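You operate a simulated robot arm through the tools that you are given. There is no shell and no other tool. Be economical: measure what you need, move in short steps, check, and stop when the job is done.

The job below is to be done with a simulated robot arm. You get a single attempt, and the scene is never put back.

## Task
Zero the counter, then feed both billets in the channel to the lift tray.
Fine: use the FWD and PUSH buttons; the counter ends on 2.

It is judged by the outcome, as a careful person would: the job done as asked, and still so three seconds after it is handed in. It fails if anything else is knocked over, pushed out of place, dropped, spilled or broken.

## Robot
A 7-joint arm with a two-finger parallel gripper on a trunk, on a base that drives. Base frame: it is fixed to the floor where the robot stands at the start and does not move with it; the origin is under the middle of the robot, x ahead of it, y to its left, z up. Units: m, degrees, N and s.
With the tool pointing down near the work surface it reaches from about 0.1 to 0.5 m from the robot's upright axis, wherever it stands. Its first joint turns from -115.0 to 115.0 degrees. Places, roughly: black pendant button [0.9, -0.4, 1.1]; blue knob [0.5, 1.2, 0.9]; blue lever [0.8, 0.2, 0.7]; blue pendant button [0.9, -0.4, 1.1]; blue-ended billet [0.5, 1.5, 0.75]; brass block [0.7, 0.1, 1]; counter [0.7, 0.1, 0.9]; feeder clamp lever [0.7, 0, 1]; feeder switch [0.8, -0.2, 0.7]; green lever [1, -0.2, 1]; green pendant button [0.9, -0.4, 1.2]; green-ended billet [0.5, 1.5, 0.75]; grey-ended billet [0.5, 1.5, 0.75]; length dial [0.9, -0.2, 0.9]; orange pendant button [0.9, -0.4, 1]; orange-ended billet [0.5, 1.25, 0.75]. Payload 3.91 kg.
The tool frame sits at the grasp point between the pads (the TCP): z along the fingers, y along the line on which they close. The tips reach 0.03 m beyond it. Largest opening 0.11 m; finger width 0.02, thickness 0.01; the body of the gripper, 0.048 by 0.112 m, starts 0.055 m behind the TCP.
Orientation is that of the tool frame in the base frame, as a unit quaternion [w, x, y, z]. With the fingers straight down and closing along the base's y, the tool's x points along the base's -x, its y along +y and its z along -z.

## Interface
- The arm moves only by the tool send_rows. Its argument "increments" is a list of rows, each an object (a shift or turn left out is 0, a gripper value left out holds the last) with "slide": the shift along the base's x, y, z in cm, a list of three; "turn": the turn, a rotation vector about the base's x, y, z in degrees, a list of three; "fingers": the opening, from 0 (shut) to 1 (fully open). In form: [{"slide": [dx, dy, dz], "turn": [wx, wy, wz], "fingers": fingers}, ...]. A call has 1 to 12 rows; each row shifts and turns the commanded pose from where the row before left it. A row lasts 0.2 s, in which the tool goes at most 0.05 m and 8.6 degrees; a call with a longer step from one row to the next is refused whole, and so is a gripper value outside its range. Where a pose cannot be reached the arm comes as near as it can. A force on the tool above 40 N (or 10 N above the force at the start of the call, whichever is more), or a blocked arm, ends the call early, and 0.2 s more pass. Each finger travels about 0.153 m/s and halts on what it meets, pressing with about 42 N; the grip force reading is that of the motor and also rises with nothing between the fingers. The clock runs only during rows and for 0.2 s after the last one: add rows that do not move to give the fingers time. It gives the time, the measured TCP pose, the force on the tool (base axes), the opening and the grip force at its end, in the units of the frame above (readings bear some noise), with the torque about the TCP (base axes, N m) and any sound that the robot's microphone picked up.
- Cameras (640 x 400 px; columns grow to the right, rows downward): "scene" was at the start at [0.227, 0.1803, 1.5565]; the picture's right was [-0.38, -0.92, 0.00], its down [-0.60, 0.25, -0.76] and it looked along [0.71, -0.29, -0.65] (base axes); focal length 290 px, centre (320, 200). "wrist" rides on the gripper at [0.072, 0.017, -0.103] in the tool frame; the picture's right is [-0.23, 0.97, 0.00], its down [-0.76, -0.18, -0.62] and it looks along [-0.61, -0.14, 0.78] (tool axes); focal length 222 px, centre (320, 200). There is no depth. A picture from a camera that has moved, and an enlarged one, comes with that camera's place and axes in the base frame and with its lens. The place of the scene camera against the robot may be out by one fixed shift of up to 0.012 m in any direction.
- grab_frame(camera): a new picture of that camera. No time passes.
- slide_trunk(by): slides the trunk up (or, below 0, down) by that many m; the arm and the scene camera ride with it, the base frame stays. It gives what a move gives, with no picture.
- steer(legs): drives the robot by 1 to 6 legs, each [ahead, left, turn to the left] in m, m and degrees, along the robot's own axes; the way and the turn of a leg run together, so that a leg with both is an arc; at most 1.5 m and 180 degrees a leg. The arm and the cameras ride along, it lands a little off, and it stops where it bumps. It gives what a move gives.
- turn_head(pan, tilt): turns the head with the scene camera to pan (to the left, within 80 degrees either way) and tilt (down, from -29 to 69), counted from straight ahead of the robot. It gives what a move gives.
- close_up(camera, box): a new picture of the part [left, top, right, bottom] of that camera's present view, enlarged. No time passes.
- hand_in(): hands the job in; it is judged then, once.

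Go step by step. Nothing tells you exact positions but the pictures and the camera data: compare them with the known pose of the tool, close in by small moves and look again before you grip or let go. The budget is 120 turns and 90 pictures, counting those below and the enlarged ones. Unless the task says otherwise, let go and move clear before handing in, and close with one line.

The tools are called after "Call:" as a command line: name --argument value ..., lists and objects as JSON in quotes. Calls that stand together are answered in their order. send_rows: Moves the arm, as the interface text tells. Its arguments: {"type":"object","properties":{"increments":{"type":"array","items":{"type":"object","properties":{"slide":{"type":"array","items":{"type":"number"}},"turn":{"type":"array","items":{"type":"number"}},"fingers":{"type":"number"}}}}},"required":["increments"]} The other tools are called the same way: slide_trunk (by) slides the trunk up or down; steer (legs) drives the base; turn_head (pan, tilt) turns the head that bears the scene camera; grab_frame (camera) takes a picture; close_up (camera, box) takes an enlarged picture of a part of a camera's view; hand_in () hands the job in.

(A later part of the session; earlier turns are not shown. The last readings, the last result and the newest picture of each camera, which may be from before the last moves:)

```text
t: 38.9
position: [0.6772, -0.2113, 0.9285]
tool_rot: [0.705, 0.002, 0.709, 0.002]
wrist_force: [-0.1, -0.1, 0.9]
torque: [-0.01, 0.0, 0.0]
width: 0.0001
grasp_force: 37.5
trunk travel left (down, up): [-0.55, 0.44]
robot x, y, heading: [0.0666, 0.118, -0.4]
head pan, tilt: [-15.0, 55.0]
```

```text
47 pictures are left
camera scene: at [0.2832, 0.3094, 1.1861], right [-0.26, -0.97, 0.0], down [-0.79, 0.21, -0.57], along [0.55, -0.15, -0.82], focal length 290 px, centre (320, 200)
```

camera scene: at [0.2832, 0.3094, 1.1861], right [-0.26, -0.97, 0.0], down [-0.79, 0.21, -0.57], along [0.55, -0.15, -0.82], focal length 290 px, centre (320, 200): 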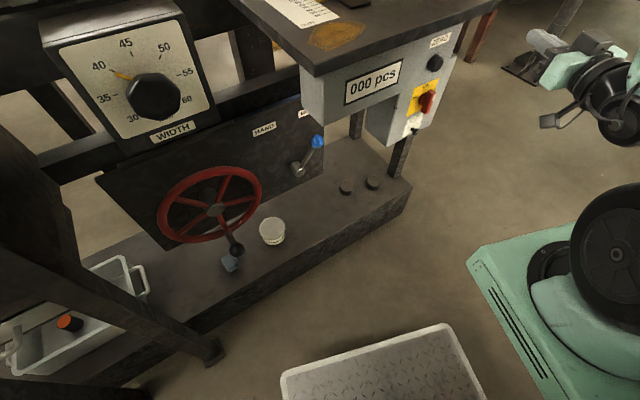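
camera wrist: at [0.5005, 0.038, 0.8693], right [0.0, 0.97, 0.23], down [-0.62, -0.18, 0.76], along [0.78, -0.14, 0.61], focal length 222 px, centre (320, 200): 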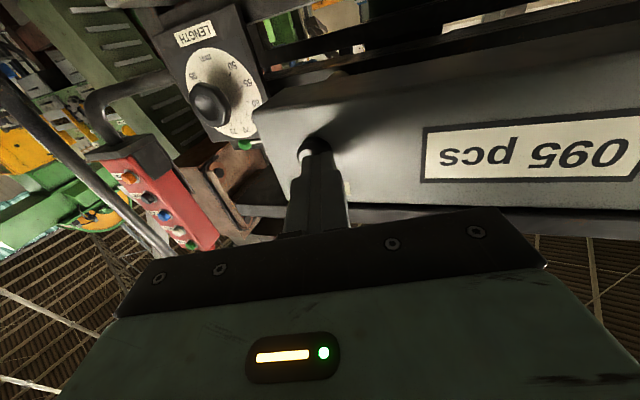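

The trunk move was refused (0.4 max). I'll back away first, then raise.

Call:
steer --legs '[[-0.12, 0, 0]]'

Call:
slide_trunk --by 0.4

Call:
steer --legs '[[0.12, 0, 0]]'

Call:
close_up --camera "scene" --box '[240, 40, 480, 200]'

```text
t: 40.1
position: [0.5557, -0.2108, 0.9295]
tool_rot: [0.705, 0.002, 0.709, 0.001]
wrist_force: [0.6, -0.8, 0.3]
torque: [-0.02, 0.02, 0.03]
width: 0.0
grasp_force: 37.6
trunk travel left (down, up): [-0.55, 0.44]
robot x, y, heading: [-0.0591, 0.1186, -0.2]
head pan, tilt: [-15.0, 55.0]
```

```text
t: 44.0
position: [0.5558, -0.2106, 1.3283]
tool_rot: [0.705, 0.003, 0.709, 0.001]
wrist_force: [0.3, 0.1, -0.4]
torque: [0.01, -0.03, -0.04]
width: 0.0
grasp_force: 37.5
trunk travel left (down, up): [-0.95, 0.04]
robot x, y, heading: [-0.0574, 0.1202, -0.1]
head pan, tilt: [-15.0, 55.0]
```

```text
t: 45.2
position: [0.6749, -0.2119, 1.3297]
tool_rot: [0.706, 0.002, 0.709, 0.001]
wrist_force: [0.0, 0.1, 0.3]
torque: [0.01, 0.01, 0.04]
width: 0.0
grasp_force: 37.6
trunk travel left (down, up): [-0.95, 0.04]
robot x, y, heading: [0.0649, 0.1115, -0.2]
head pan, tilt: [-15.0, 55.0]
```

```text
2.50 times, centred on (360, 120) of scene
camera zoom: at [0.2819, 0.3094, 1.5861], right [-0.26, -0.97, 0.0], down [-0.79, 0.21, -0.57], along [0.55, -0.15, -0.82], focal length 725 px, centre (220, 400)
```

zoom: 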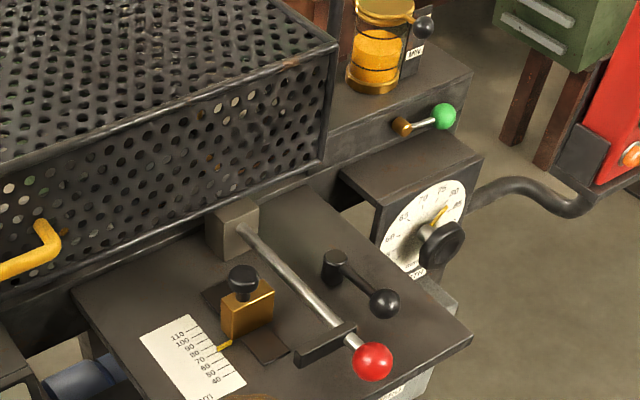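

Call:
close_up --camera "scene" --box '[285, 140, 365, 200]'

Call:
close_up --camera "scene" --box '[370, 90, 430, 160]'

```text
6.67 times, centred on (325, 170) of scene
camera zoom: at [0.2819, 0.3094, 1.5861], right [-0.26, -0.97, 0.0], down [-0.79, 0.21, -0.57], along [0.55, -0.15, -0.82], focal length 1934 px, centre (287, 400)
```

zoom: 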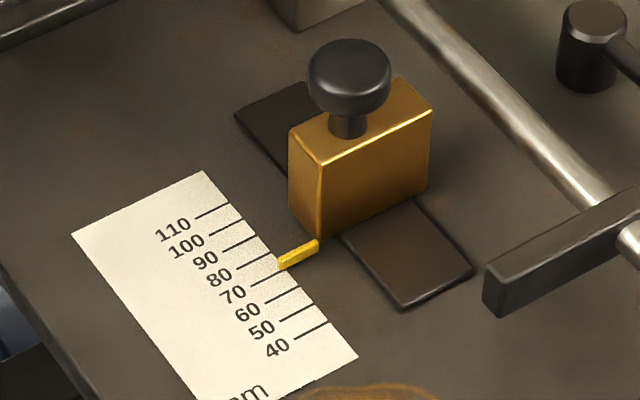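

```text
5.71 times, centred on (400, 125) of scene
camera zoom: at [0.2819, 0.3094, 1.5861], right [-0.26, -0.97, 0.0], down [-0.79, 0.21, -0.57], along [0.55, -0.15, -0.82], focal length 1658 px, centre (-137, 629)
```

zoom: 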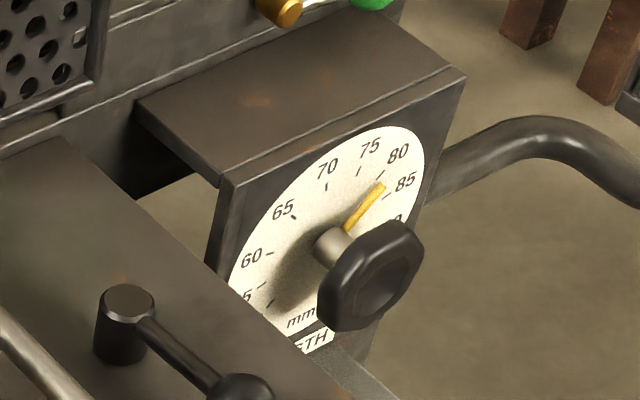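

Stroke reads 70 once parallax is allowed for, width 40, and length about 80, so the set-up matches. Next I'll drive so the arm faces the pendant and lower to FWD's height.

Call:
steer --legs '[[0, -0.185, 0]]'

Call:
slide_trunk --by -0.1

Call:
turn_head --pan -25 --tilt 35

Call:
grab_frame --camera "wrist"

Call:
grab_frame --camera "scene"

```text
t: 46.7
position: [0.6734, -0.3953, 1.329]
tool_rot: [0.705, 0.003, 0.709, 0.0]
wrist_force: [1.2, 1.0, -0.2]
torque: [0.0, 0.01, -0.01]
width: 0.0
grasp_force: 38.2
trunk travel left (down, up): [-0.95, 0.04]
robot x, y, heading: [0.0627, -0.0652, -0.3]
head pan, tilt: [-15.0, 55.0]
```

```text
t: 48.1
position: [0.6734, -0.3956, 1.2286]
tool_rot: [0.705, 0.002, 0.709, 0.001]
wrist_force: [0.7, 0.4, -0.6]
torque: [-0.01, 0.01, 0.0]
width: 0.0
grasp_force: 37.6
trunk travel left (down, up): [-0.85, 0.14]
robot x, y, heading: [0.0629, -0.066, -0.3]
head pan, tilt: [-15.0, 55.0]
```

```text
t: 48.9
position: [0.6745, -0.3958, 1.2291]
tool_rot: [0.706, 0.002, 0.709, 0.001]
wrist_force: [0.4, 0.0, -1.2]
torque: [0.0, 0.01, 0.04]
width: 0.0
grasp_force: 37.3
trunk travel left (down, up): [-0.85, 0.14]
robot x, y, heading: [0.0614, -0.0662, -0.3]
head pan, tilt: [-25.0, 35.0]
```

```text
43 pictures are left
camera wrist: at [0.5708, -0.379, 1.1576], right [0.0, 0.97, 0.23], down [-0.62, -0.18, 0.76], along [0.78, -0.15, 0.6], focal length 222 px, centre (320, 200)
```

wrist: 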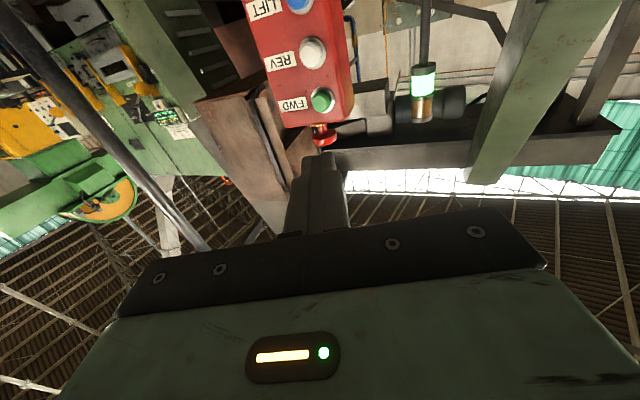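

```text
42 pictures are left
camera scene: at [0.292, 0.1072, 1.5142], right [-0.43, -0.91, 0.0], down [-0.52, 0.24, -0.82], along [0.74, -0.35, -0.57], focal length 290 px, centre (320, 200)
```

scene: 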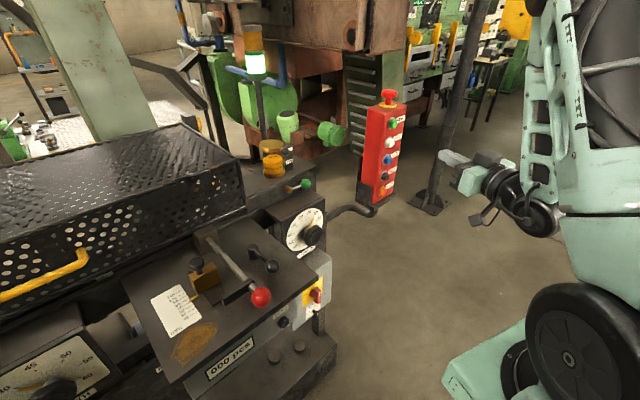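

FWD is at about (0.90, -0.398, 1.232). I'll drive forward 0.12 and check.

Call:
steer --legs '[[0.12, 0, 0]]'

Call:
grab_frame --camera "wrist"

```text
t: 50.1
position: [0.7927, -0.3953, 1.2287]
tool_rot: [0.705, 0.002, 0.709, 0.002]
wrist_force: [0.7, -0.9, -0.1]
torque: [0.0, -0.01, 0.02]
width: 0.0
grasp_force: 37.8
trunk travel left (down, up): [-0.85, 0.14]
robot x, y, heading: [0.1818, -0.0667, -0.2]
head pan, tilt: [-25.0, 35.0]
```

```text
41 pictures are left
camera wrist: at [0.6896, -0.3791, 1.1577], right [0.0, 0.97, 0.23], down [-0.62, -0.18, 0.76], along [0.78, -0.15, 0.6], focal length 222 px, centre (320, 200)
```

wrist: 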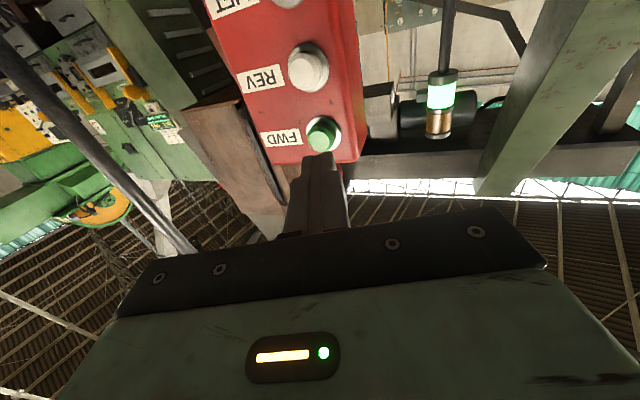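

Call:
send_rows --increments '[{"slide": [2, -0.2, 0.6]}, {"slide": [1.5, 0, 0]}, {"slide": [1, 0, 0]}, {"slide": [0, 0, 0]}]'

Call:
grab_frame --camera "wrist"

```text
t: 51.1
position: [0.8383, -0.3969, 1.2344]
tool_rot: [0.705, 0.003, 0.709, 0.002]
wrist_force: [-0.2, -0.8, -0.1]
torque: [-0.02, -0.01, 0.0]
width: 0.0
grasp_force: 37.5
trunk travel left (down, up): [-0.85, 0.14]
robot x, y, heading: [0.1839, -0.0669, -0.4]
head pan, tilt: [-25.0, 35.0]
```

```text
40 pictures are left
camera wrist: at [0.7347, -0.3814, 1.1636], right [0.0, 0.97, 0.23], down [-0.62, -0.18, 0.76], along [0.78, -0.15, 0.6], focal length 222 px, centre (320, 200)
```

wrist: 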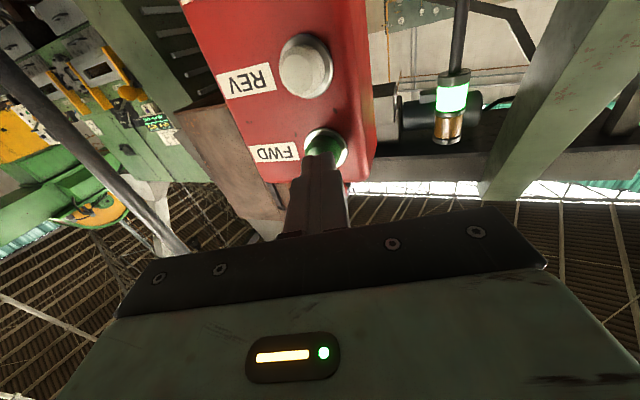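

Aligned with FWD; pressing gently.

Call:
send_rows --increments '[{"slide": [0.6, 0.2, 0]}, {"slide": [0.6, 0, 0]}, {"slide": [0.4, 0, 0]}, {"slide": [0.4, 0, 0]}, {"slide": [0.4, 0, 0]}]'

```text
t: 52.2
position: [0.8514, -0.3977, 1.2344]
tool_rot: [0.704, 0.006, 0.711, 0.0]
wrist_force: [-63.9, 3.6, 8.3]
torque: [0.02, -0.28, 0.49]
width: 0.0
grasp_force: 36.9
trunk travel left (down, up): [-0.85, 0.14]
robot x, y, heading: [0.1804, -0.0682, -0.4]
head pan, tilt: [-25.0, 35.0]
heard: click
stopped in row 5: the force on the tool passed its limit at 42 N (the readings are from after the stop); the commanded pose is now the measured one
```

FWD clicked. Backing off and looking at what happened.

Call:
send_rows --increments '[{"slide": [-2, 0, 0]}, {"slide": [-1.5, 0, 0]}, {"slide": [0, 0, 0]}]'

Call:
turn_head --pan 20 --tilt 35

Call:
grab_frame --camera "scene"

```text
t: 53.0
position: [0.8239, -0.3942, 1.2334]
tool_rot: [0.704, 0.003, 0.711, 0.002]
wrist_force: [0.3, 0.2, 0.2]
torque: [0.02, -0.01, 0.0]
width: 0.0
grasp_force: 38.1
trunk travel left (down, up): [-0.85, 0.14]
robot x, y, heading: [0.1839, -0.0673, -0.3]
head pan, tilt: [-25.0, 35.0]
```

```text
t: 54.2
position: [0.8215, -0.3953, 1.233]
tool_rot: [0.703, 0.003, 0.711, 0.003]
wrist_force: [0.3, -0.4, -0.8]
torque: [-0.01, -0.01, 0.02]
width: 0.0001
grasp_force: 37.8
trunk travel left (down, up): [-0.85, 0.14]
robot x, y, heading: [0.1798, -0.0685, 0.0]
head pan, tilt: [20.0, 35.0]
```

```text
39 pictures are left
camera scene: at [0.4134, 0.1742, 1.5143], right [0.34, -0.94, 0.0], down [-0.54, -0.19, -0.82], along [0.77, 0.28, -0.57], focal length 290 px, centre (320, 200)
```

scene: 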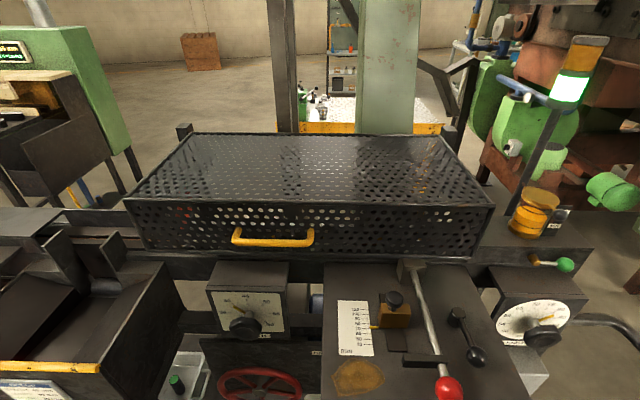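

Call:
close_up --camera "scene" --box '[0, 190, 180, 310]'

Call:
close_up --camera "scene" --box '[300, 190, 500, 320]'

```text
3.33 times, centred on (90, 250) of scene
camera zoom: at [0.4134, 0.1742, 1.5143], right [0.34, -0.94, 0.0], down [-0.54, -0.19, -0.82], along [0.77, 0.28, -0.57], focal length 967 px, centre (1087, 33)
```

zoom: 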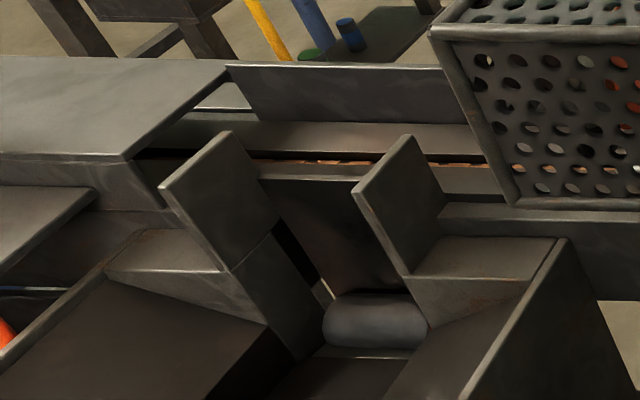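

```text
3.08 times, centred on (400, 255) of scene
camera zoom: at [0.4134, 0.1742, 1.5143], right [0.34, -0.94, 0.0], down [-0.54, -0.19, -0.82], along [0.77, 0.28, -0.57], focal length 892 px, centre (74, 31)
```

zoom: 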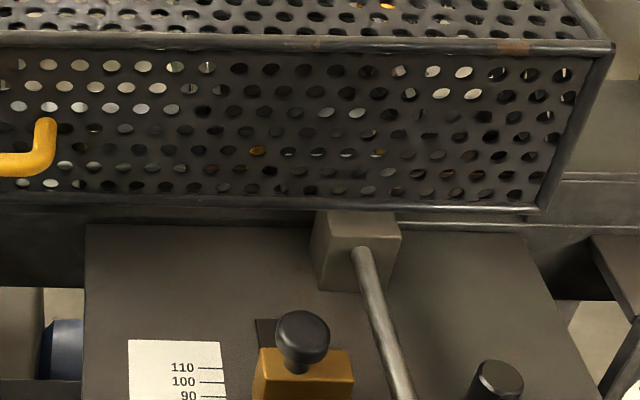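

I'll check whether the chain is running by comparing close-ups over a short wait.

Call:
close_up --camera "scene" --box '[60, 225, 160, 250]'

Call:
send_rows --increments '[{"slide": [0, 0, 0]}, {"slide": [0, 0, 0]}]'

Call:
close_up --camera "scene" --box '[60, 225, 160, 250]'

```text
6.40 times, centred on (110, 238) of scene
camera zoom: at [0.4134, 0.1742, 1.5143], right [0.34, -0.94, 0.0], down [-0.54, -0.19, -0.82], along [0.77, 0.28, -0.57], focal length 1856 px, centre (1664, -40)
```

zoom: 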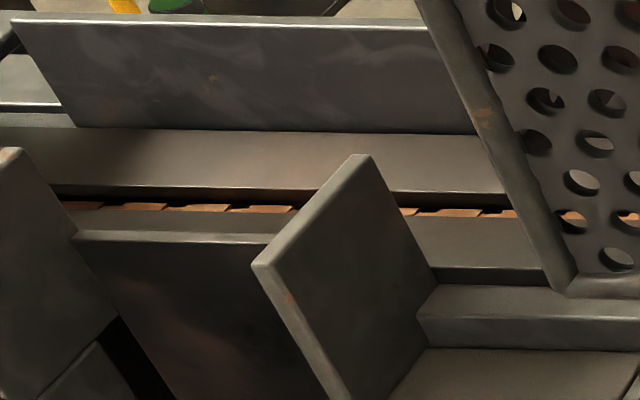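

```text
t: 54.8
position: [0.8224, -0.3961, 1.2329]
tool_rot: [0.704, 0.003, 0.71, 0.002]
wrist_force: [0.5, -0.4, -0.9]
torque: [0.0, 0.0, -0.02]
width: 0.0
grasp_force: 37.9
trunk travel left (down, up): [-0.85, 0.14]
robot x, y, heading: [0.1812, -0.0671, -0.3]
head pan, tilt: [20.0, 35.0]
```

```text
6.40 times, centred on (110, 238) of scene
camera zoom: at [0.4134, 0.1742, 1.5143], right [0.34, -0.94, 0.0], down [-0.54, -0.19, -0.82], along [0.77, 0.28, -0.57], focal length 1856 px, centre (1664, -40)
```

zoom: 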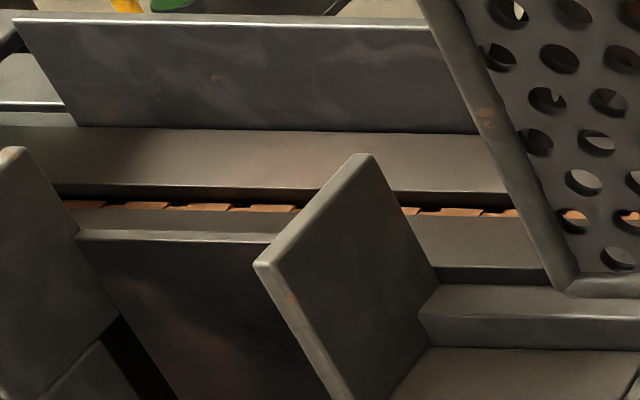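

The chain is not running, so FWD seems to work only while held. I need to see what lies under the guard, so I'll zoom through its holes.

Call:
close_up --camera "scene" --box '[390, 200, 490, 262]'

Call:
close_up --camera "scene" --box '[300, 140, 480, 210]'

```text
6.40 times, centred on (440, 231) of scene
camera zoom: at [0.4134, 0.1742, 1.5143], right [0.34, -0.94, 0.0], down [-0.54, -0.19, -0.82], along [0.77, 0.28, -0.57], focal length 1856 px, centre (-448, 2)
```

zoom: 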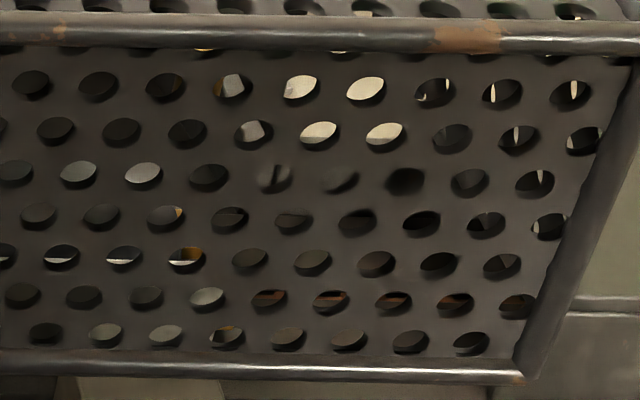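

```text
3.56 times, centred on (390, 175) of scene
camera zoom: at [0.4134, 0.1742, 1.5143], right [0.34, -0.94, 0.0], down [-0.54, -0.19, -0.82], along [0.77, 0.28, -0.57], focal length 1031 px, centre (71, 289)
```

zoom: 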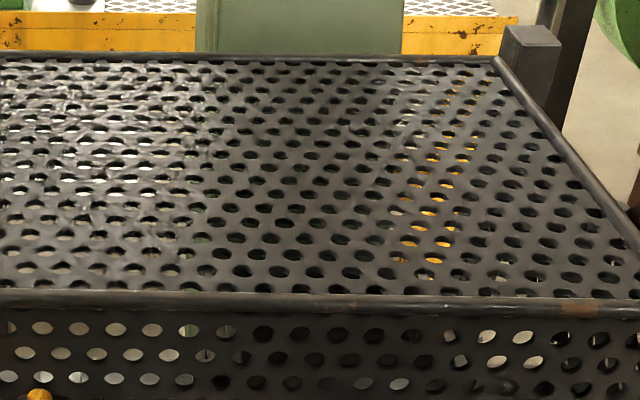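

A silvery object and the chain show through the holes. I'll back off from the pendant, raise up and look down through the guard's top.

Call:
steer --legs '[[-0.1, 0, 0], [0, 0.25, 0]]'

Call:
slide_trunk --by 0.14

Call:
steer --legs '[[0.2, 0, 0]]'

Call:
turn_head --pan -20 --tilt 55

Call:
grab_frame --camera "scene"

```text
t: 57.3
position: [0.7245, -0.1454, 1.2335]
tool_rot: [0.704, 0.003, 0.711, 0.002]
wrist_force: [0.3, 0.8, -0.1]
torque: [-0.03, -0.05, -0.01]
width: 0.0
grasp_force: 38.1
trunk travel left (down, up): [-0.85, 0.14]
robot x, y, heading: [0.0815, 0.181, -0.0]
head pan, tilt: [20.0, 35.0]
```

```text
t: 59.0
position: [0.7239, -0.1455, 1.3737]
tool_rot: [0.703, 0.003, 0.711, 0.003]
wrist_force: [-1.4, -0.3, -0.2]
torque: [-0.01, -0.01, -0.02]
width: 0.0
grasp_force: 37.8
trunk travel left (down, up): [-0.99, 0.0]
robot x, y, heading: [0.0832, 0.1829, -0.0]
head pan, tilt: [20.0, 35.0]
```

```text
t: 60.6
position: [0.9203, -0.146, 1.3736]
tool_rot: [0.704, 0.003, 0.71, 0.002]
wrist_force: [-0.8, 0.4, -0.2]
torque: [-0.01, -0.03, -0.03]
width: 0.0001
grasp_force: 38.0
trunk travel left (down, up): [-0.99, 0.0]
robot x, y, heading: [0.2774, 0.1849, 0.1]
head pan, tilt: [20.0, 35.0]
```

```text
t: 61.7
position: [0.9222, -0.1462, 1.3725]
tool_rot: [0.703, 0.004, 0.711, 0.001]
wrist_force: [-0.1, 0.8, 0.3]
torque: [0.03, 0.02, 0.0]
width: 0.0001
grasp_force: 37.9
trunk travel left (down, up): [-0.99, 0.0]
robot x, y, heading: [0.2809, 0.1838, -0.0]
head pan, tilt: [-20.0, 55.0]
```

```text
32 pictures are left
camera scene: at [0.4963, 0.369, 1.6261], right [-0.34, -0.94, 0.0], down [-0.77, 0.28, -0.57], along [0.54, -0.2, -0.82], focal length 290 px, centre (320, 200)
```

scene: 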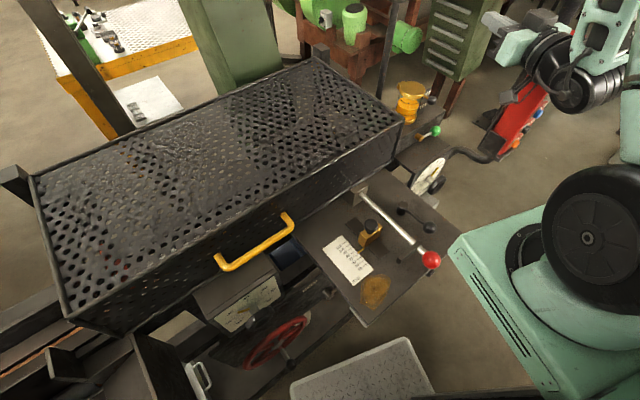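

Call:
close_up --camera "scene" --box '[230, 60, 400, 200]'

Call:
close_up --camera "scene" --box '[30, 130, 230, 320]'

```text
2.86 times, centred on (315, 130) of scene
camera zoom: at [0.4963, 0.369, 1.6261], right [-0.34, -0.94, 0.0], down [-0.77, 0.28, -0.57], along [0.54, -0.2, -0.82], focal length 829 px, centre (334, 400)
```

zoom: 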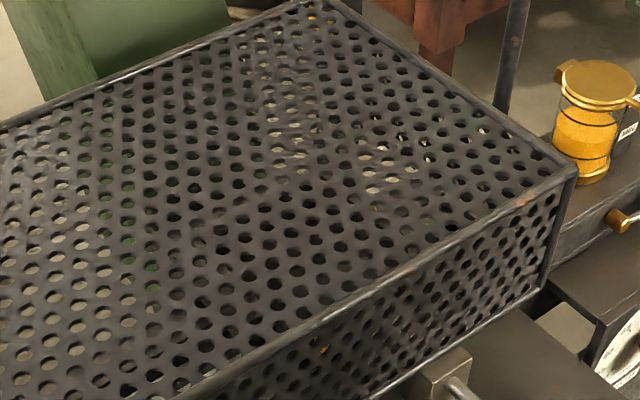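

```text
2.11 times, centred on (130, 225) of scene
camera zoom: at [0.4963, 0.369, 1.6261], right [-0.34, -0.94, 0.0], down [-0.77, 0.28, -0.57], along [0.54, -0.2, -0.82], focal length 611 px, centre (720, 147)
```

zoom: 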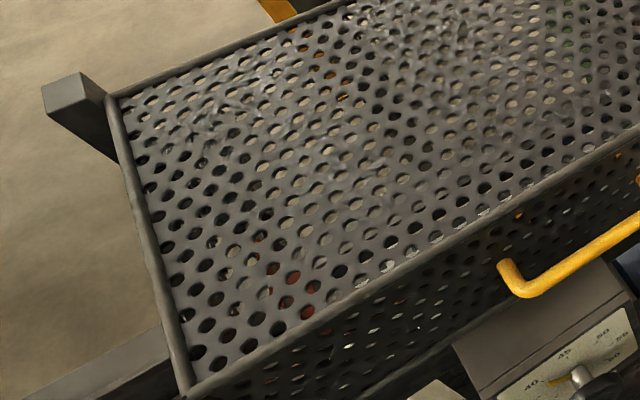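

I can't make out billets from above. I'll back away and lower the camera to look level through the guard, so anything in the channel shows in silhouette.

Call:
steer --legs '[[-0.35, 0, 0]]'

Call:
slide_trunk --by -0.4

Call:
turn_head --pan 0 --tilt 10

Call:
grab_frame --camera "scene"

```text
t: 63.9
position: [0.572, -0.1466, 1.3728]
tool_rot: [0.704, 0.003, 0.711, 0.002]
wrist_force: [0.1, -0.7, -0.9]
torque: [0.02, -0.02, -0.03]
width: 0.0001
grasp_force: 38.2
trunk travel left (down, up): [-0.99, 0.0]
robot x, y, heading: [-0.0699, 0.1844, -0.0]
head pan, tilt: [-20.0, 55.0]
```

```text
t: 67.8
position: [0.5722, -0.1458, 0.9735]
tool_rot: [0.703, 0.003, 0.711, 0.002]
wrist_force: [0.2, 1.0, -0.5]
torque: [0.02, 0.0, -0.02]
width: 0.0001
grasp_force: 38.1
trunk travel left (down, up): [-0.59, 0.4]
robot x, y, heading: [-0.0701, 0.1809, -0.2]
head pan, tilt: [-20.0, 55.0]
```

```text
t: 68.9
position: [0.5717, -0.1462, 0.9724]
tool_rot: [0.704, 0.003, 0.71, 0.001]
wrist_force: [0.0, -0.5, -0.3]
torque: [0.01, -0.01, 0.0]
width: 0.0
grasp_force: 37.7
trunk travel left (down, up): [-0.59, 0.4]
robot x, y, heading: [-0.072, 0.1803, -0.2]
head pan, tilt: [0.0, 10.0]
```

```text
29 pictures are left
camera scene: at [0.1724, 0.3941, 1.2943], right [0.0, -1.0, 0.0], down [-0.17, 0.0, -0.98], along [0.98, 0.0, -0.17], focal length 290 px, centre (320, 200)
```

scene: 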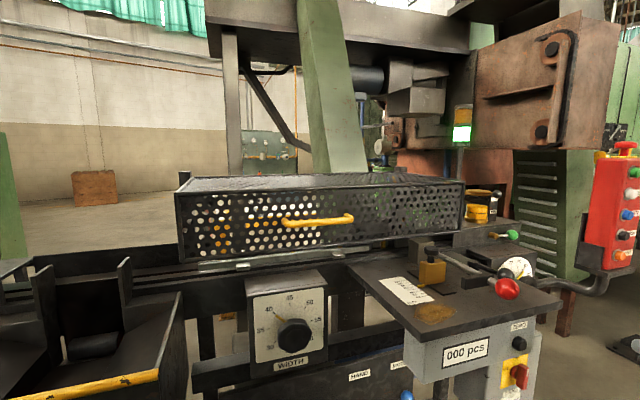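

Call:
slide_trunk --by -0.12

Call:
close_up --camera "scene" --box '[170, 130, 330, 240]'

Call:
close_up --camera "scene" --box '[320, 130, 480, 240]'

```text
t: 70.4
position: [0.5715, -0.1447, 0.8541]
tool_rot: [0.704, 0.003, 0.71, 0.002]
wrist_force: [-0.3, -0.5, 0.3]
torque: [-0.01, 0.02, -0.02]
width: 0.0001
grasp_force: 37.6
trunk travel left (down, up): [-0.47, 0.52]
robot x, y, heading: [-0.0661, 0.1842, -0.3]
head pan, tilt: [0.0, 10.0]
```

```text
3.64 times, centred on (250, 185) of scene
camera zoom: at [0.1724, 0.3942, 1.1744], right [0.0, -1.0, 0.0], down [-0.17, 0.0, -0.98], along [0.98, 0.0, -0.17], focal length 1055 px, centre (574, 254)
```

zoom: 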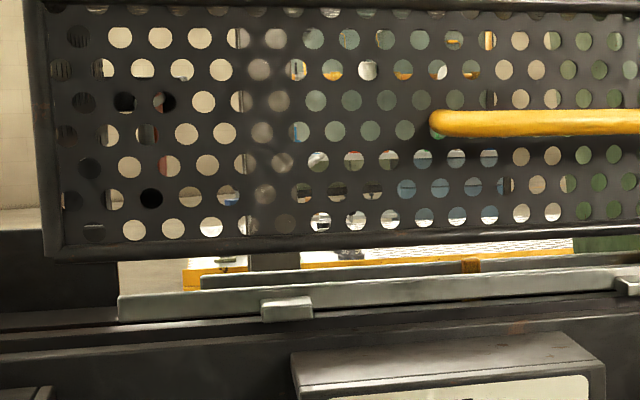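

```text
3.64 times, centred on (400, 185) of scene
camera zoom: at [0.1724, 0.3942, 1.1744], right [0.0, -1.0, 0.0], down [-0.17, 0.0, -0.98], along [0.98, 0.0, -0.17], focal length 1055 px, centre (29, 254)
```

zoom: 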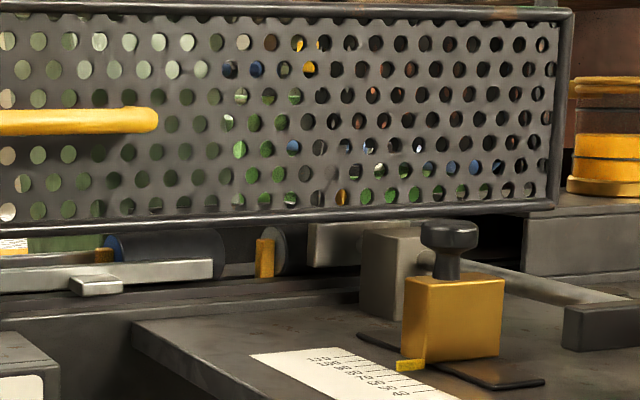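

Now I see under the guard: chain dogs (yellow tabs) and a blue-ended billet in the channel near the feeder. Zooming.

Call:
close_up --camera "scene" --box '[325, 180, 425, 240]'

Call:
close_up --camera "scene" --box '[420, 170, 560, 250]'

```text
6.40 times, centred on (375, 210) of scene
camera zoom: at [0.1724, 0.3942, 1.1744], right [0.0, -1.0, 0.0], down [-0.17, 0.0, -0.98], along [0.98, 0.0, -0.17], focal length 1856 px, centre (-32, 136)
```

zoom: 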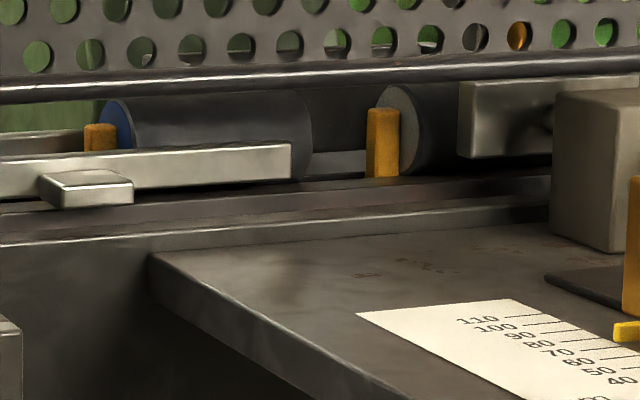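

```text
4.57 times, centred on (490, 210) of scene
camera zoom: at [0.1724, 0.3942, 1.1744], right [0.0, -1.0, 0.0], down [-0.17, 0.0, -0.98], along [0.98, 0.0, -0.17], focal length 1326 px, centre (-457, 154)
```

zoom: 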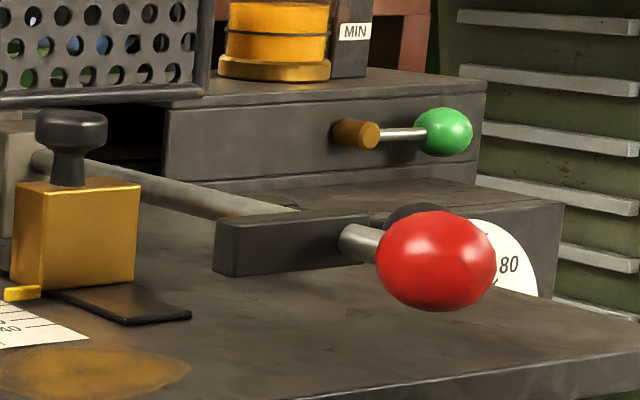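

Two billets: a grey-ended one in front of the pusher plate and a blue-ended one behind it, each with a chain dog. I'll look from further right to see the end stop.

Call:
steer --legs '[[0, -0.4, 0]]'

Call:
turn_head --pan 15 --tilt 15

Call:
grab_frame --camera "scene"

```text
t: 72.2
position: [0.5735, -0.4042, 0.8523]
tool_rot: [0.703, 0.015, 0.711, -0.009]
wrist_force: [0.4, 0.1, -0.1]
torque: [0.02, -0.01, -0.01]
width: 0.0
grasp_force: 37.9
trunk travel left (down, up): [-0.47, 0.52]
robot x, y, heading: [-0.058, -0.0567, -2.1]
head pan, tilt: [0.0, 10.0]
stopped in leg 1: the robot was blocked; the commanded pose is now the measured one
```

```text
t: 73.0
position: [0.5739, -0.4032, 0.8523]
tool_rot: [0.703, 0.015, 0.711, -0.01]
wrist_force: [0.5, -1.0, -0.1]
torque: [0.02, 0.02, -0.01]
width: 0.0
grasp_force: 37.5
trunk travel left (down, up): [-0.47, 0.52]
robot x, y, heading: [-0.0578, -0.0548, -2.0]
head pan, tilt: [15.0, 15.0]
```

```text
24 pictures are left
camera scene: at [0.1896, 0.1726, 1.1663], right [0.22, -0.97, 0.0], down [-0.25, -0.06, -0.97], along [0.94, 0.22, -0.26], focal length 290 px, centre (320, 200)
```

scene: 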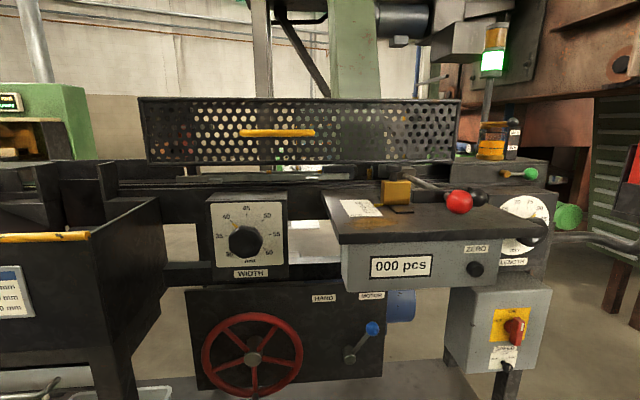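

Blocked on the right again; I'll not push there. First the close look at the feeder, then a look right.

Call:
close_up --camera "scene" --box '[340, 145, 500, 225]'

Call:
steer --legs '[[0, 0.08, 2]]'

Call:
turn_head --pan -75 --tilt 40

Call:
grab_frame --camera "scene"

```text
4.00 times, centred on (420, 185) of scene
camera zoom: at [0.1896, 0.1726, 1.1663], right [0.22, -0.97, 0.0], down [-0.25, -0.06, -0.97], along [0.94, 0.22, -0.26], focal length 1160 px, centre (-80, 260)
```

zoom: 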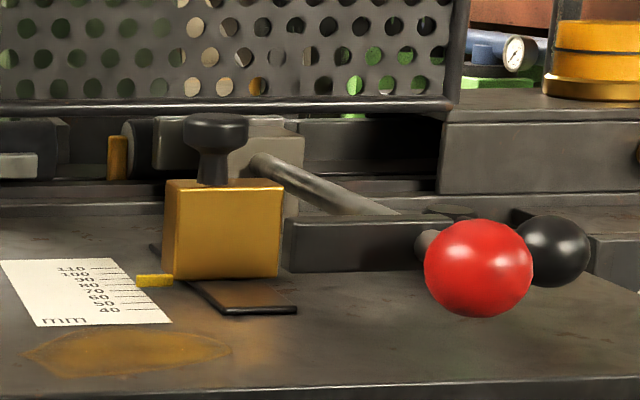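

```text
t: 74.1
position: [0.586, -0.3016, 0.8527]
tool_rot: [0.703, 0.003, 0.711, 0.003]
wrist_force: [0.3, 0.0, 0.7]
torque: [-0.02, 0.0, 0.01]
width: 0.0
grasp_force: 37.8
trunk travel left (down, up): [-0.47, 0.52]
robot x, y, heading: [-0.0554, 0.0232, -0.1]
head pan, tilt: [15.0, 15.0]
```

```text
t: 75.7
position: [0.5866, -0.3034, 0.8529]
tool_rot: [0.703, 0.003, 0.711, 0.002]
wrist_force: [0.5, 0.6, -0.1]
torque: [-0.01, 0.01, 0.05]
width: 0.0
grasp_force: 37.5
trunk travel left (down, up): [-0.47, 0.52]
robot x, y, heading: [-0.0574, 0.0195, 0.2]
head pan, tilt: [-75.0, 40.0]
```

```text
22 pictures are left
camera scene: at [0.1149, 0.1543, 1.1268], right [-0.97, -0.26, 0.0], down [-0.17, 0.62, -0.77], along [0.2, -0.74, -0.64], focal length 290 px, centre (320, 200)
```

scene: 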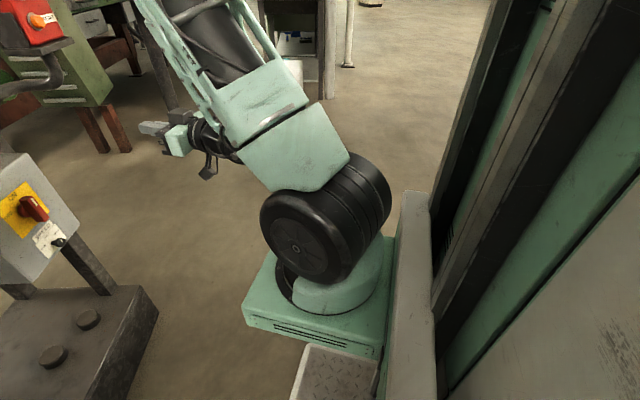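

Both billets are located. I'll raise the arm relative to the trunk so the head camera stays low enough to watch under the guard while I press FWD.

Call:
send_rows --increments '[{"slide": [0, -1.5, 4]}, {"slide": [0, -1.5, 4]}, {"slide": [0, -1.5, 4]}, {"slide": [0, -1.5, 4]}, {"slide": [0, -1.5, 4]}, {"slide": [0, -1.5, 4]}, {"slide": [0, -0.4, 4]}, {"slide": [0, 0, 2]}, {"slide": [0, 0, 0]}]'

Call:
turn_head --pan 10 --tilt 20

```text
t: 77.7
position: [0.586, -0.3955, 1.1539]
tool_rot: [0.703, 0.002, 0.711, 0.003]
wrist_force: [0.5, 0.0, -0.5]
torque: [-0.01, 0.01, -0.01]
width: 0.0
grasp_force: 38.1
trunk travel left (down, up): [-0.47, 0.52]
robot x, y, heading: [-0.0591, 0.02, -0.3]
head pan, tilt: [-75.0, 40.0]
```

```text
t: 79.3
position: [0.5868, -0.3958, 1.153]
tool_rot: [0.704, 0.003, 0.711, 0.002]
wrist_force: [0.0, 0.8, -0.8]
torque: [0.03, 0.01, -0.01]
width: 0.0001
grasp_force: 38.3
trunk travel left (down, up): [-0.47, 0.52]
robot x, y, heading: [-0.0531, 0.0239, -0.1]
head pan, tilt: [10.0, 20.0]
```

Call:
slide_trunk --by 0.081

Call:
steer --legs '[[0.225, 0, 0]]'

Call:
grab_frame --camera "wrist"

Call:
grab_frame --camera "scene"

```text
t: 80.5
position: [0.5864, -0.3957, 1.2342]
tool_rot: [0.704, 0.002, 0.711, 0.003]
wrist_force: [0.3, -0.9, -0.2]
torque: [-0.02, -0.02, -0.01]
width: 0.0
grasp_force: 37.6
trunk travel left (down, up): [-0.551, 0.439]
robot x, y, heading: [-0.0566, 0.0264, -0.0]
head pan, tilt: [10.0, 20.0]
```

```text
t: 82.2
position: [0.8114, -0.3954, 1.2337]
tool_rot: [0.704, 0.002, 0.71, 0.002]
wrist_force: [0.3, -0.1, 0.3]
torque: [-0.07, 0.02, 0.03]
width: 0.0
grasp_force: 37.9
trunk travel left (down, up): [-0.551, 0.439]
robot x, y, heading: [0.1719, 0.0228, -0.1]
head pan, tilt: [10.0, 20.0]
```

```text
21 pictures are left
camera wrist: at [0.7066, -0.379, 1.1633], right [0.0, 0.97, 0.23], down [-0.62, -0.18, 0.77], along [0.79, -0.15, 0.6], focal length 222 px, centre (320, 200)
```

wrist: 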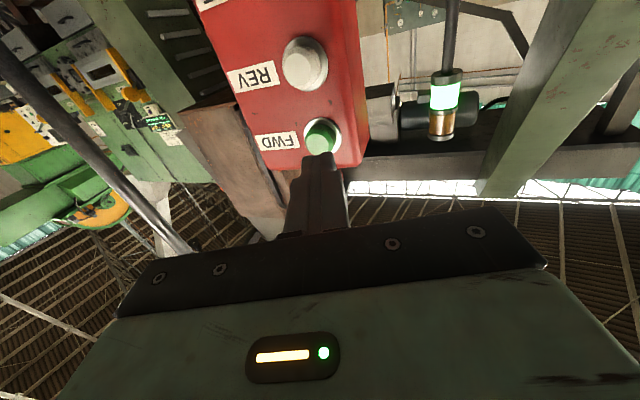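

```text
20 pictures are left
camera scene: at [0.4091, 0.2524, 1.2391], right [0.17, -0.98, 0.0], down [-0.34, -0.06, -0.94], along [0.93, 0.16, -0.34], focal length 290 px, centre (320, 200)
```

scene: 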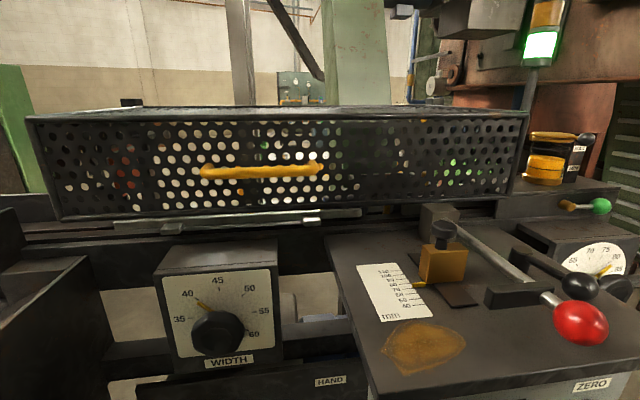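

Call:
close_up --camera "scene" --box '[330, 175, 450, 245]'

```text
5.33 times, centred on (390, 210) of scene
camera zoom: at [0.4091, 0.2524, 1.2391], right [0.17, -0.98, 0.0], down [-0.34, -0.06, -0.94], along [0.93, 0.16, -0.34], focal length 1547 px, centre (-53, 147)
```

zoom: 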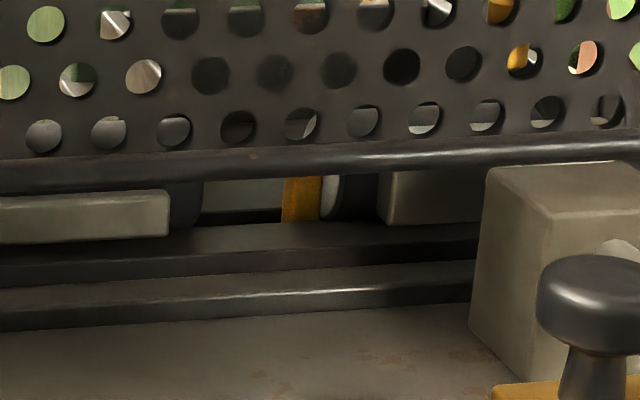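

Good monitoring view: the dog and both billet ends are visible. Now press and hold FWD briefly.

Call:
send_rows --increments '[{"slide": [2, 0, 0]}, {"slide": [0.9, 0, 0]}, {"slide": [0.6, 0, 0]}, {"slide": [0.5, 0, 0]}, {"slide": [0.3, 0, 0]}, {"slide": [0, 0, 0]}]'

Call:
close_up --camera "scene" --box '[330, 175, 450, 245]'

```text
t: 83.6
position: [0.8508, -0.3961, 1.2347]
tool_rot: [0.703, 0.003, 0.711, 0.002]
wrist_force: [-17.8, 2.0, -1.8]
torque: [-0.02, 0.02, 0.23]
width: 0.0
grasp_force: 37.5
trunk travel left (down, up): [-0.551, 0.439]
robot x, y, heading: [0.1694, 0.0268, 0.2]
head pan, tilt: [10.0, 20.0]
heard: click
```

```text
5.33 times, centred on (390, 210) of scene
camera zoom: at [0.4079, 0.2525, 1.2393], right [0.17, -0.98, 0.0], down [-0.34, -0.06, -0.94], along [0.93, 0.16, -0.34], focal length 1547 px, centre (-53, 147)
```

zoom: 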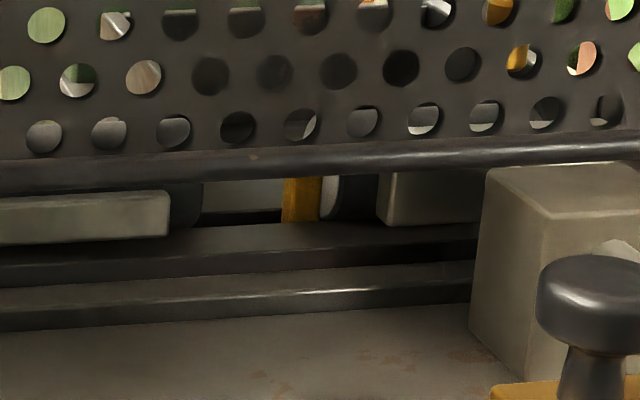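

No chain motion while held. I'll release, wait and compare again.

Call:
send_rows --increments '[{"slide": [0, 0, 0]}, {"slide": [0, 0, 0]}, {"slide": [0, 0, 0]}, {"slide": [-2, 0, 0]}, {"slide": [-2, 0, 0]}, {"slide": [0, 0, 0]}, {"slide": [0, 0, 0]}, {"slide": [0, 0, 0]}]'

Call:
close_up --camera "scene" --box '[330, 175, 450, 245]'

```text
t: 85.4
position: [0.8136, -0.3952, 1.2334]
tool_rot: [0.704, 0.001, 0.71, 0.003]
wrist_force: [1.0, -0.2, -0.1]
torque: [-0.01, 0.04, -0.04]
width: 0.0
grasp_force: 37.9
trunk travel left (down, up): [-0.551, 0.439]
robot x, y, heading: [0.1684, 0.0235, -0.1]
head pan, tilt: [10.0, 20.0]
```

```text
5.33 times, centred on (390, 210) of scene
camera zoom: at [0.409, 0.2524, 1.2392], right [0.17, -0.98, 0.0], down [-0.34, -0.06, -0.94], along [0.93, 0.16, -0.34], focal length 1547 px, centre (-53, 147)
```

zoom: 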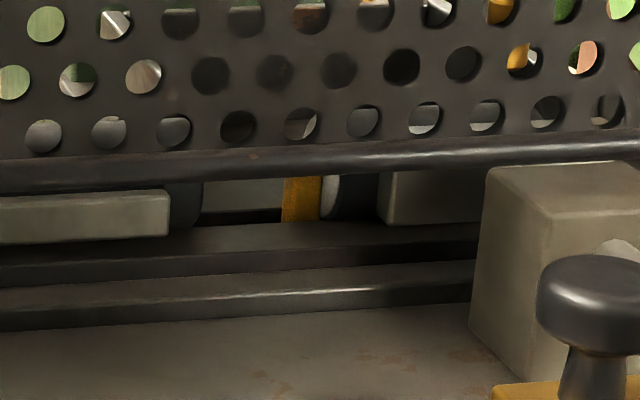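

Chain is at rest with the first billet evidently against its stop, so FWD has done its part. Next I'll lower to PUSH.

Call:
slide_trunk --by -0.165

Call:
grab_frame --camera "wrist"

Call:
close_up --camera "scene" --box '[330, 140, 450, 210]'

```text
t: 87.3
position: [0.8128, -0.3949, 1.068]
tool_rot: [0.704, 0.002, 0.711, 0.003]
wrist_force: [-0.2, 0.2, -0.4]
torque: [0.0, 0.0, 0.01]
width: 0.0
grasp_force: 37.6
trunk travel left (down, up): [-0.386, 0.604]
robot x, y, heading: [0.1696, 0.024, 0.0]
head pan, tilt: [10.0, 20.0]
```

```text
16 pictures are left
camera wrist: at [0.7096, -0.3785, 0.9977], right [0.0, 0.97, 0.23], down [-0.62, -0.18, 0.77], along [0.79, -0.15, 0.6], focal length 222 px, centre (320, 200)
```

wrist: 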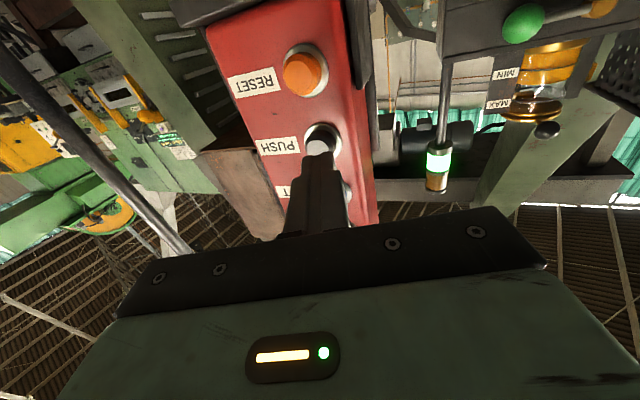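

```text
5.33 times, centred on (390, 175) of scene
camera zoom: at [0.4091, 0.2524, 1.0742], right [0.17, -0.98, 0.0], down [-0.34, -0.06, -0.94], along [0.93, 0.16, -0.34], focal length 1547 px, centre (-53, 333)
```

zoom: 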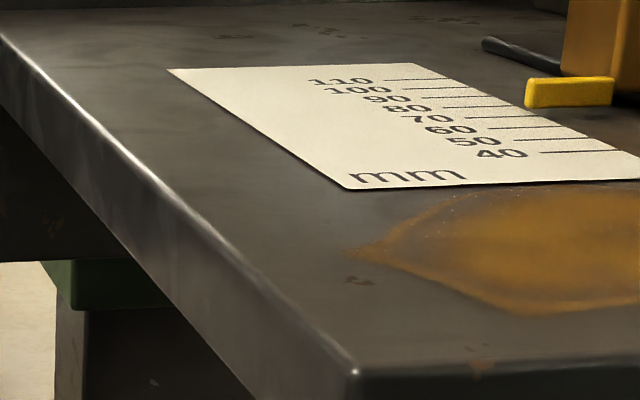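

Aligned with PUSH as it was with FWD. Pressing once.

Call:
send_rows --increments '[{"slide": [2, 0, 0]}, {"slide": [0.9, 0, 0]}, {"slide": [0.6, 0, 0]}, {"slide": [0.5, 0, 0]}, {"slide": [0.3, 0, 0]}, {"slide": [0, 0, 0]}]'

Call:
turn_head --pan 10 --tilt 0

Call:
grab_frame --camera "scene"

```text
t: 88.7
position: [0.8537, -0.3963, 1.0691]
tool_rot: [0.704, 0.004, 0.71, 0.001]
wrist_force: [-29.0, 3.5, -4.1]
torque: [-0.02, 0.01, 0.33]
width: 0.0001
grasp_force: 37.9
trunk travel left (down, up): [-0.386, 0.604]
robot x, y, heading: [0.1705, 0.0219, -0.3]
head pan, tilt: [10.0, 20.0]
heard: click
```

```text
t: 89.5
position: [0.8539, -0.3975, 1.0695]
tool_rot: [0.704, 0.004, 0.71, 0.002]
wrist_force: [-26.3, -10.6, 1.7]
torque: [0.04, -0.08, -0.12]
width: 0.0
grasp_force: 37.8
trunk travel left (down, up): [-0.386, 0.604]
robot x, y, heading: [0.1694, 0.0264, -0.4]
head pan, tilt: [10.0, 0.0]
```

```text
14 pictures are left
camera scene: at [0.405, 0.2512, 1.1068], right [0.17, -0.98, 0.0], down [0.0, 0.0, -1.0], along [0.98, 0.17, 0.0], focal length 290 px, centre (320, 200)
```

scene: 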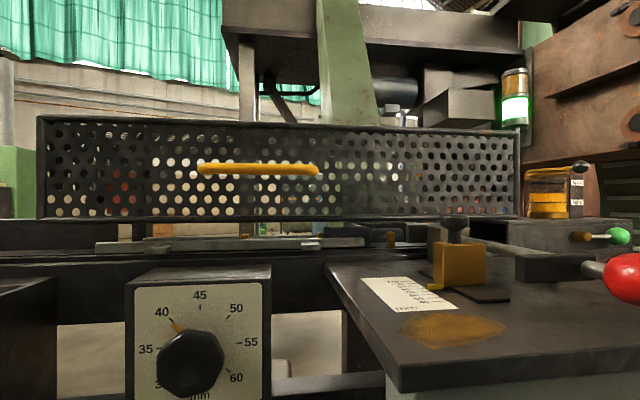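

Call:
close_up --camera "scene" --box '[320, 200, 520, 310]'

Call:
send_rows --increments '[{"slide": [-2, 0, 0]}, {"slide": [-2, 0, 0]}, {"slide": [0, 0, 0]}, {"slide": [0, 0, 0]}, {"slide": [0, 0, 0]}, {"slide": [0, 0, 0]}, {"slide": [0, 0, 0]}]'

Call:
close_up --camera "scene" --box '[320, 200, 520, 310]'

```text
3.20 times, centred on (420, 255) of scene
camera zoom: at [0.405, 0.2512, 1.1068], right [0.17, -0.98, 0.0], down [0.0, 0.0, -1.0], along [0.98, 0.17, 0.0], focal length 928 px, centre (0, 24)
```

zoom: 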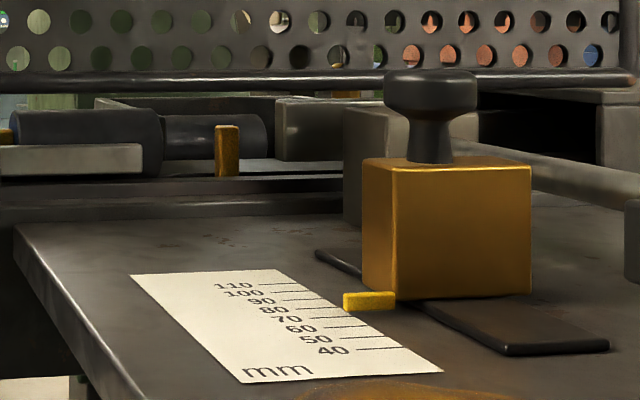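

```text
t: 91.1
position: [0.8153, -0.3954, 1.0679]
tool_rot: [0.704, 0.001, 0.71, 0.003]
wrist_force: [-0.2, 0.5, 0.0]
torque: [0.01, -0.02, 0.0]
width: 0.0
grasp_force: 37.6
trunk travel left (down, up): [-0.386, 0.604]
robot x, y, heading: [0.1661, 0.0204, -0.0]
head pan, tilt: [10.0, 0.0]
```

```text
3.20 times, centred on (420, 255) of scene
camera zoom: at [0.4059, 0.2518, 1.1064], right [0.17, -0.98, 0.0], down [0.0, 0.0, -1.0], along [0.98, 0.17, 0.0], focal length 928 px, centre (0, 24)
```

zoom: 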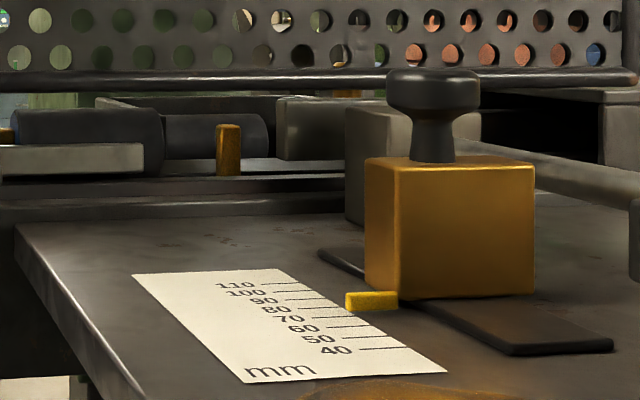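

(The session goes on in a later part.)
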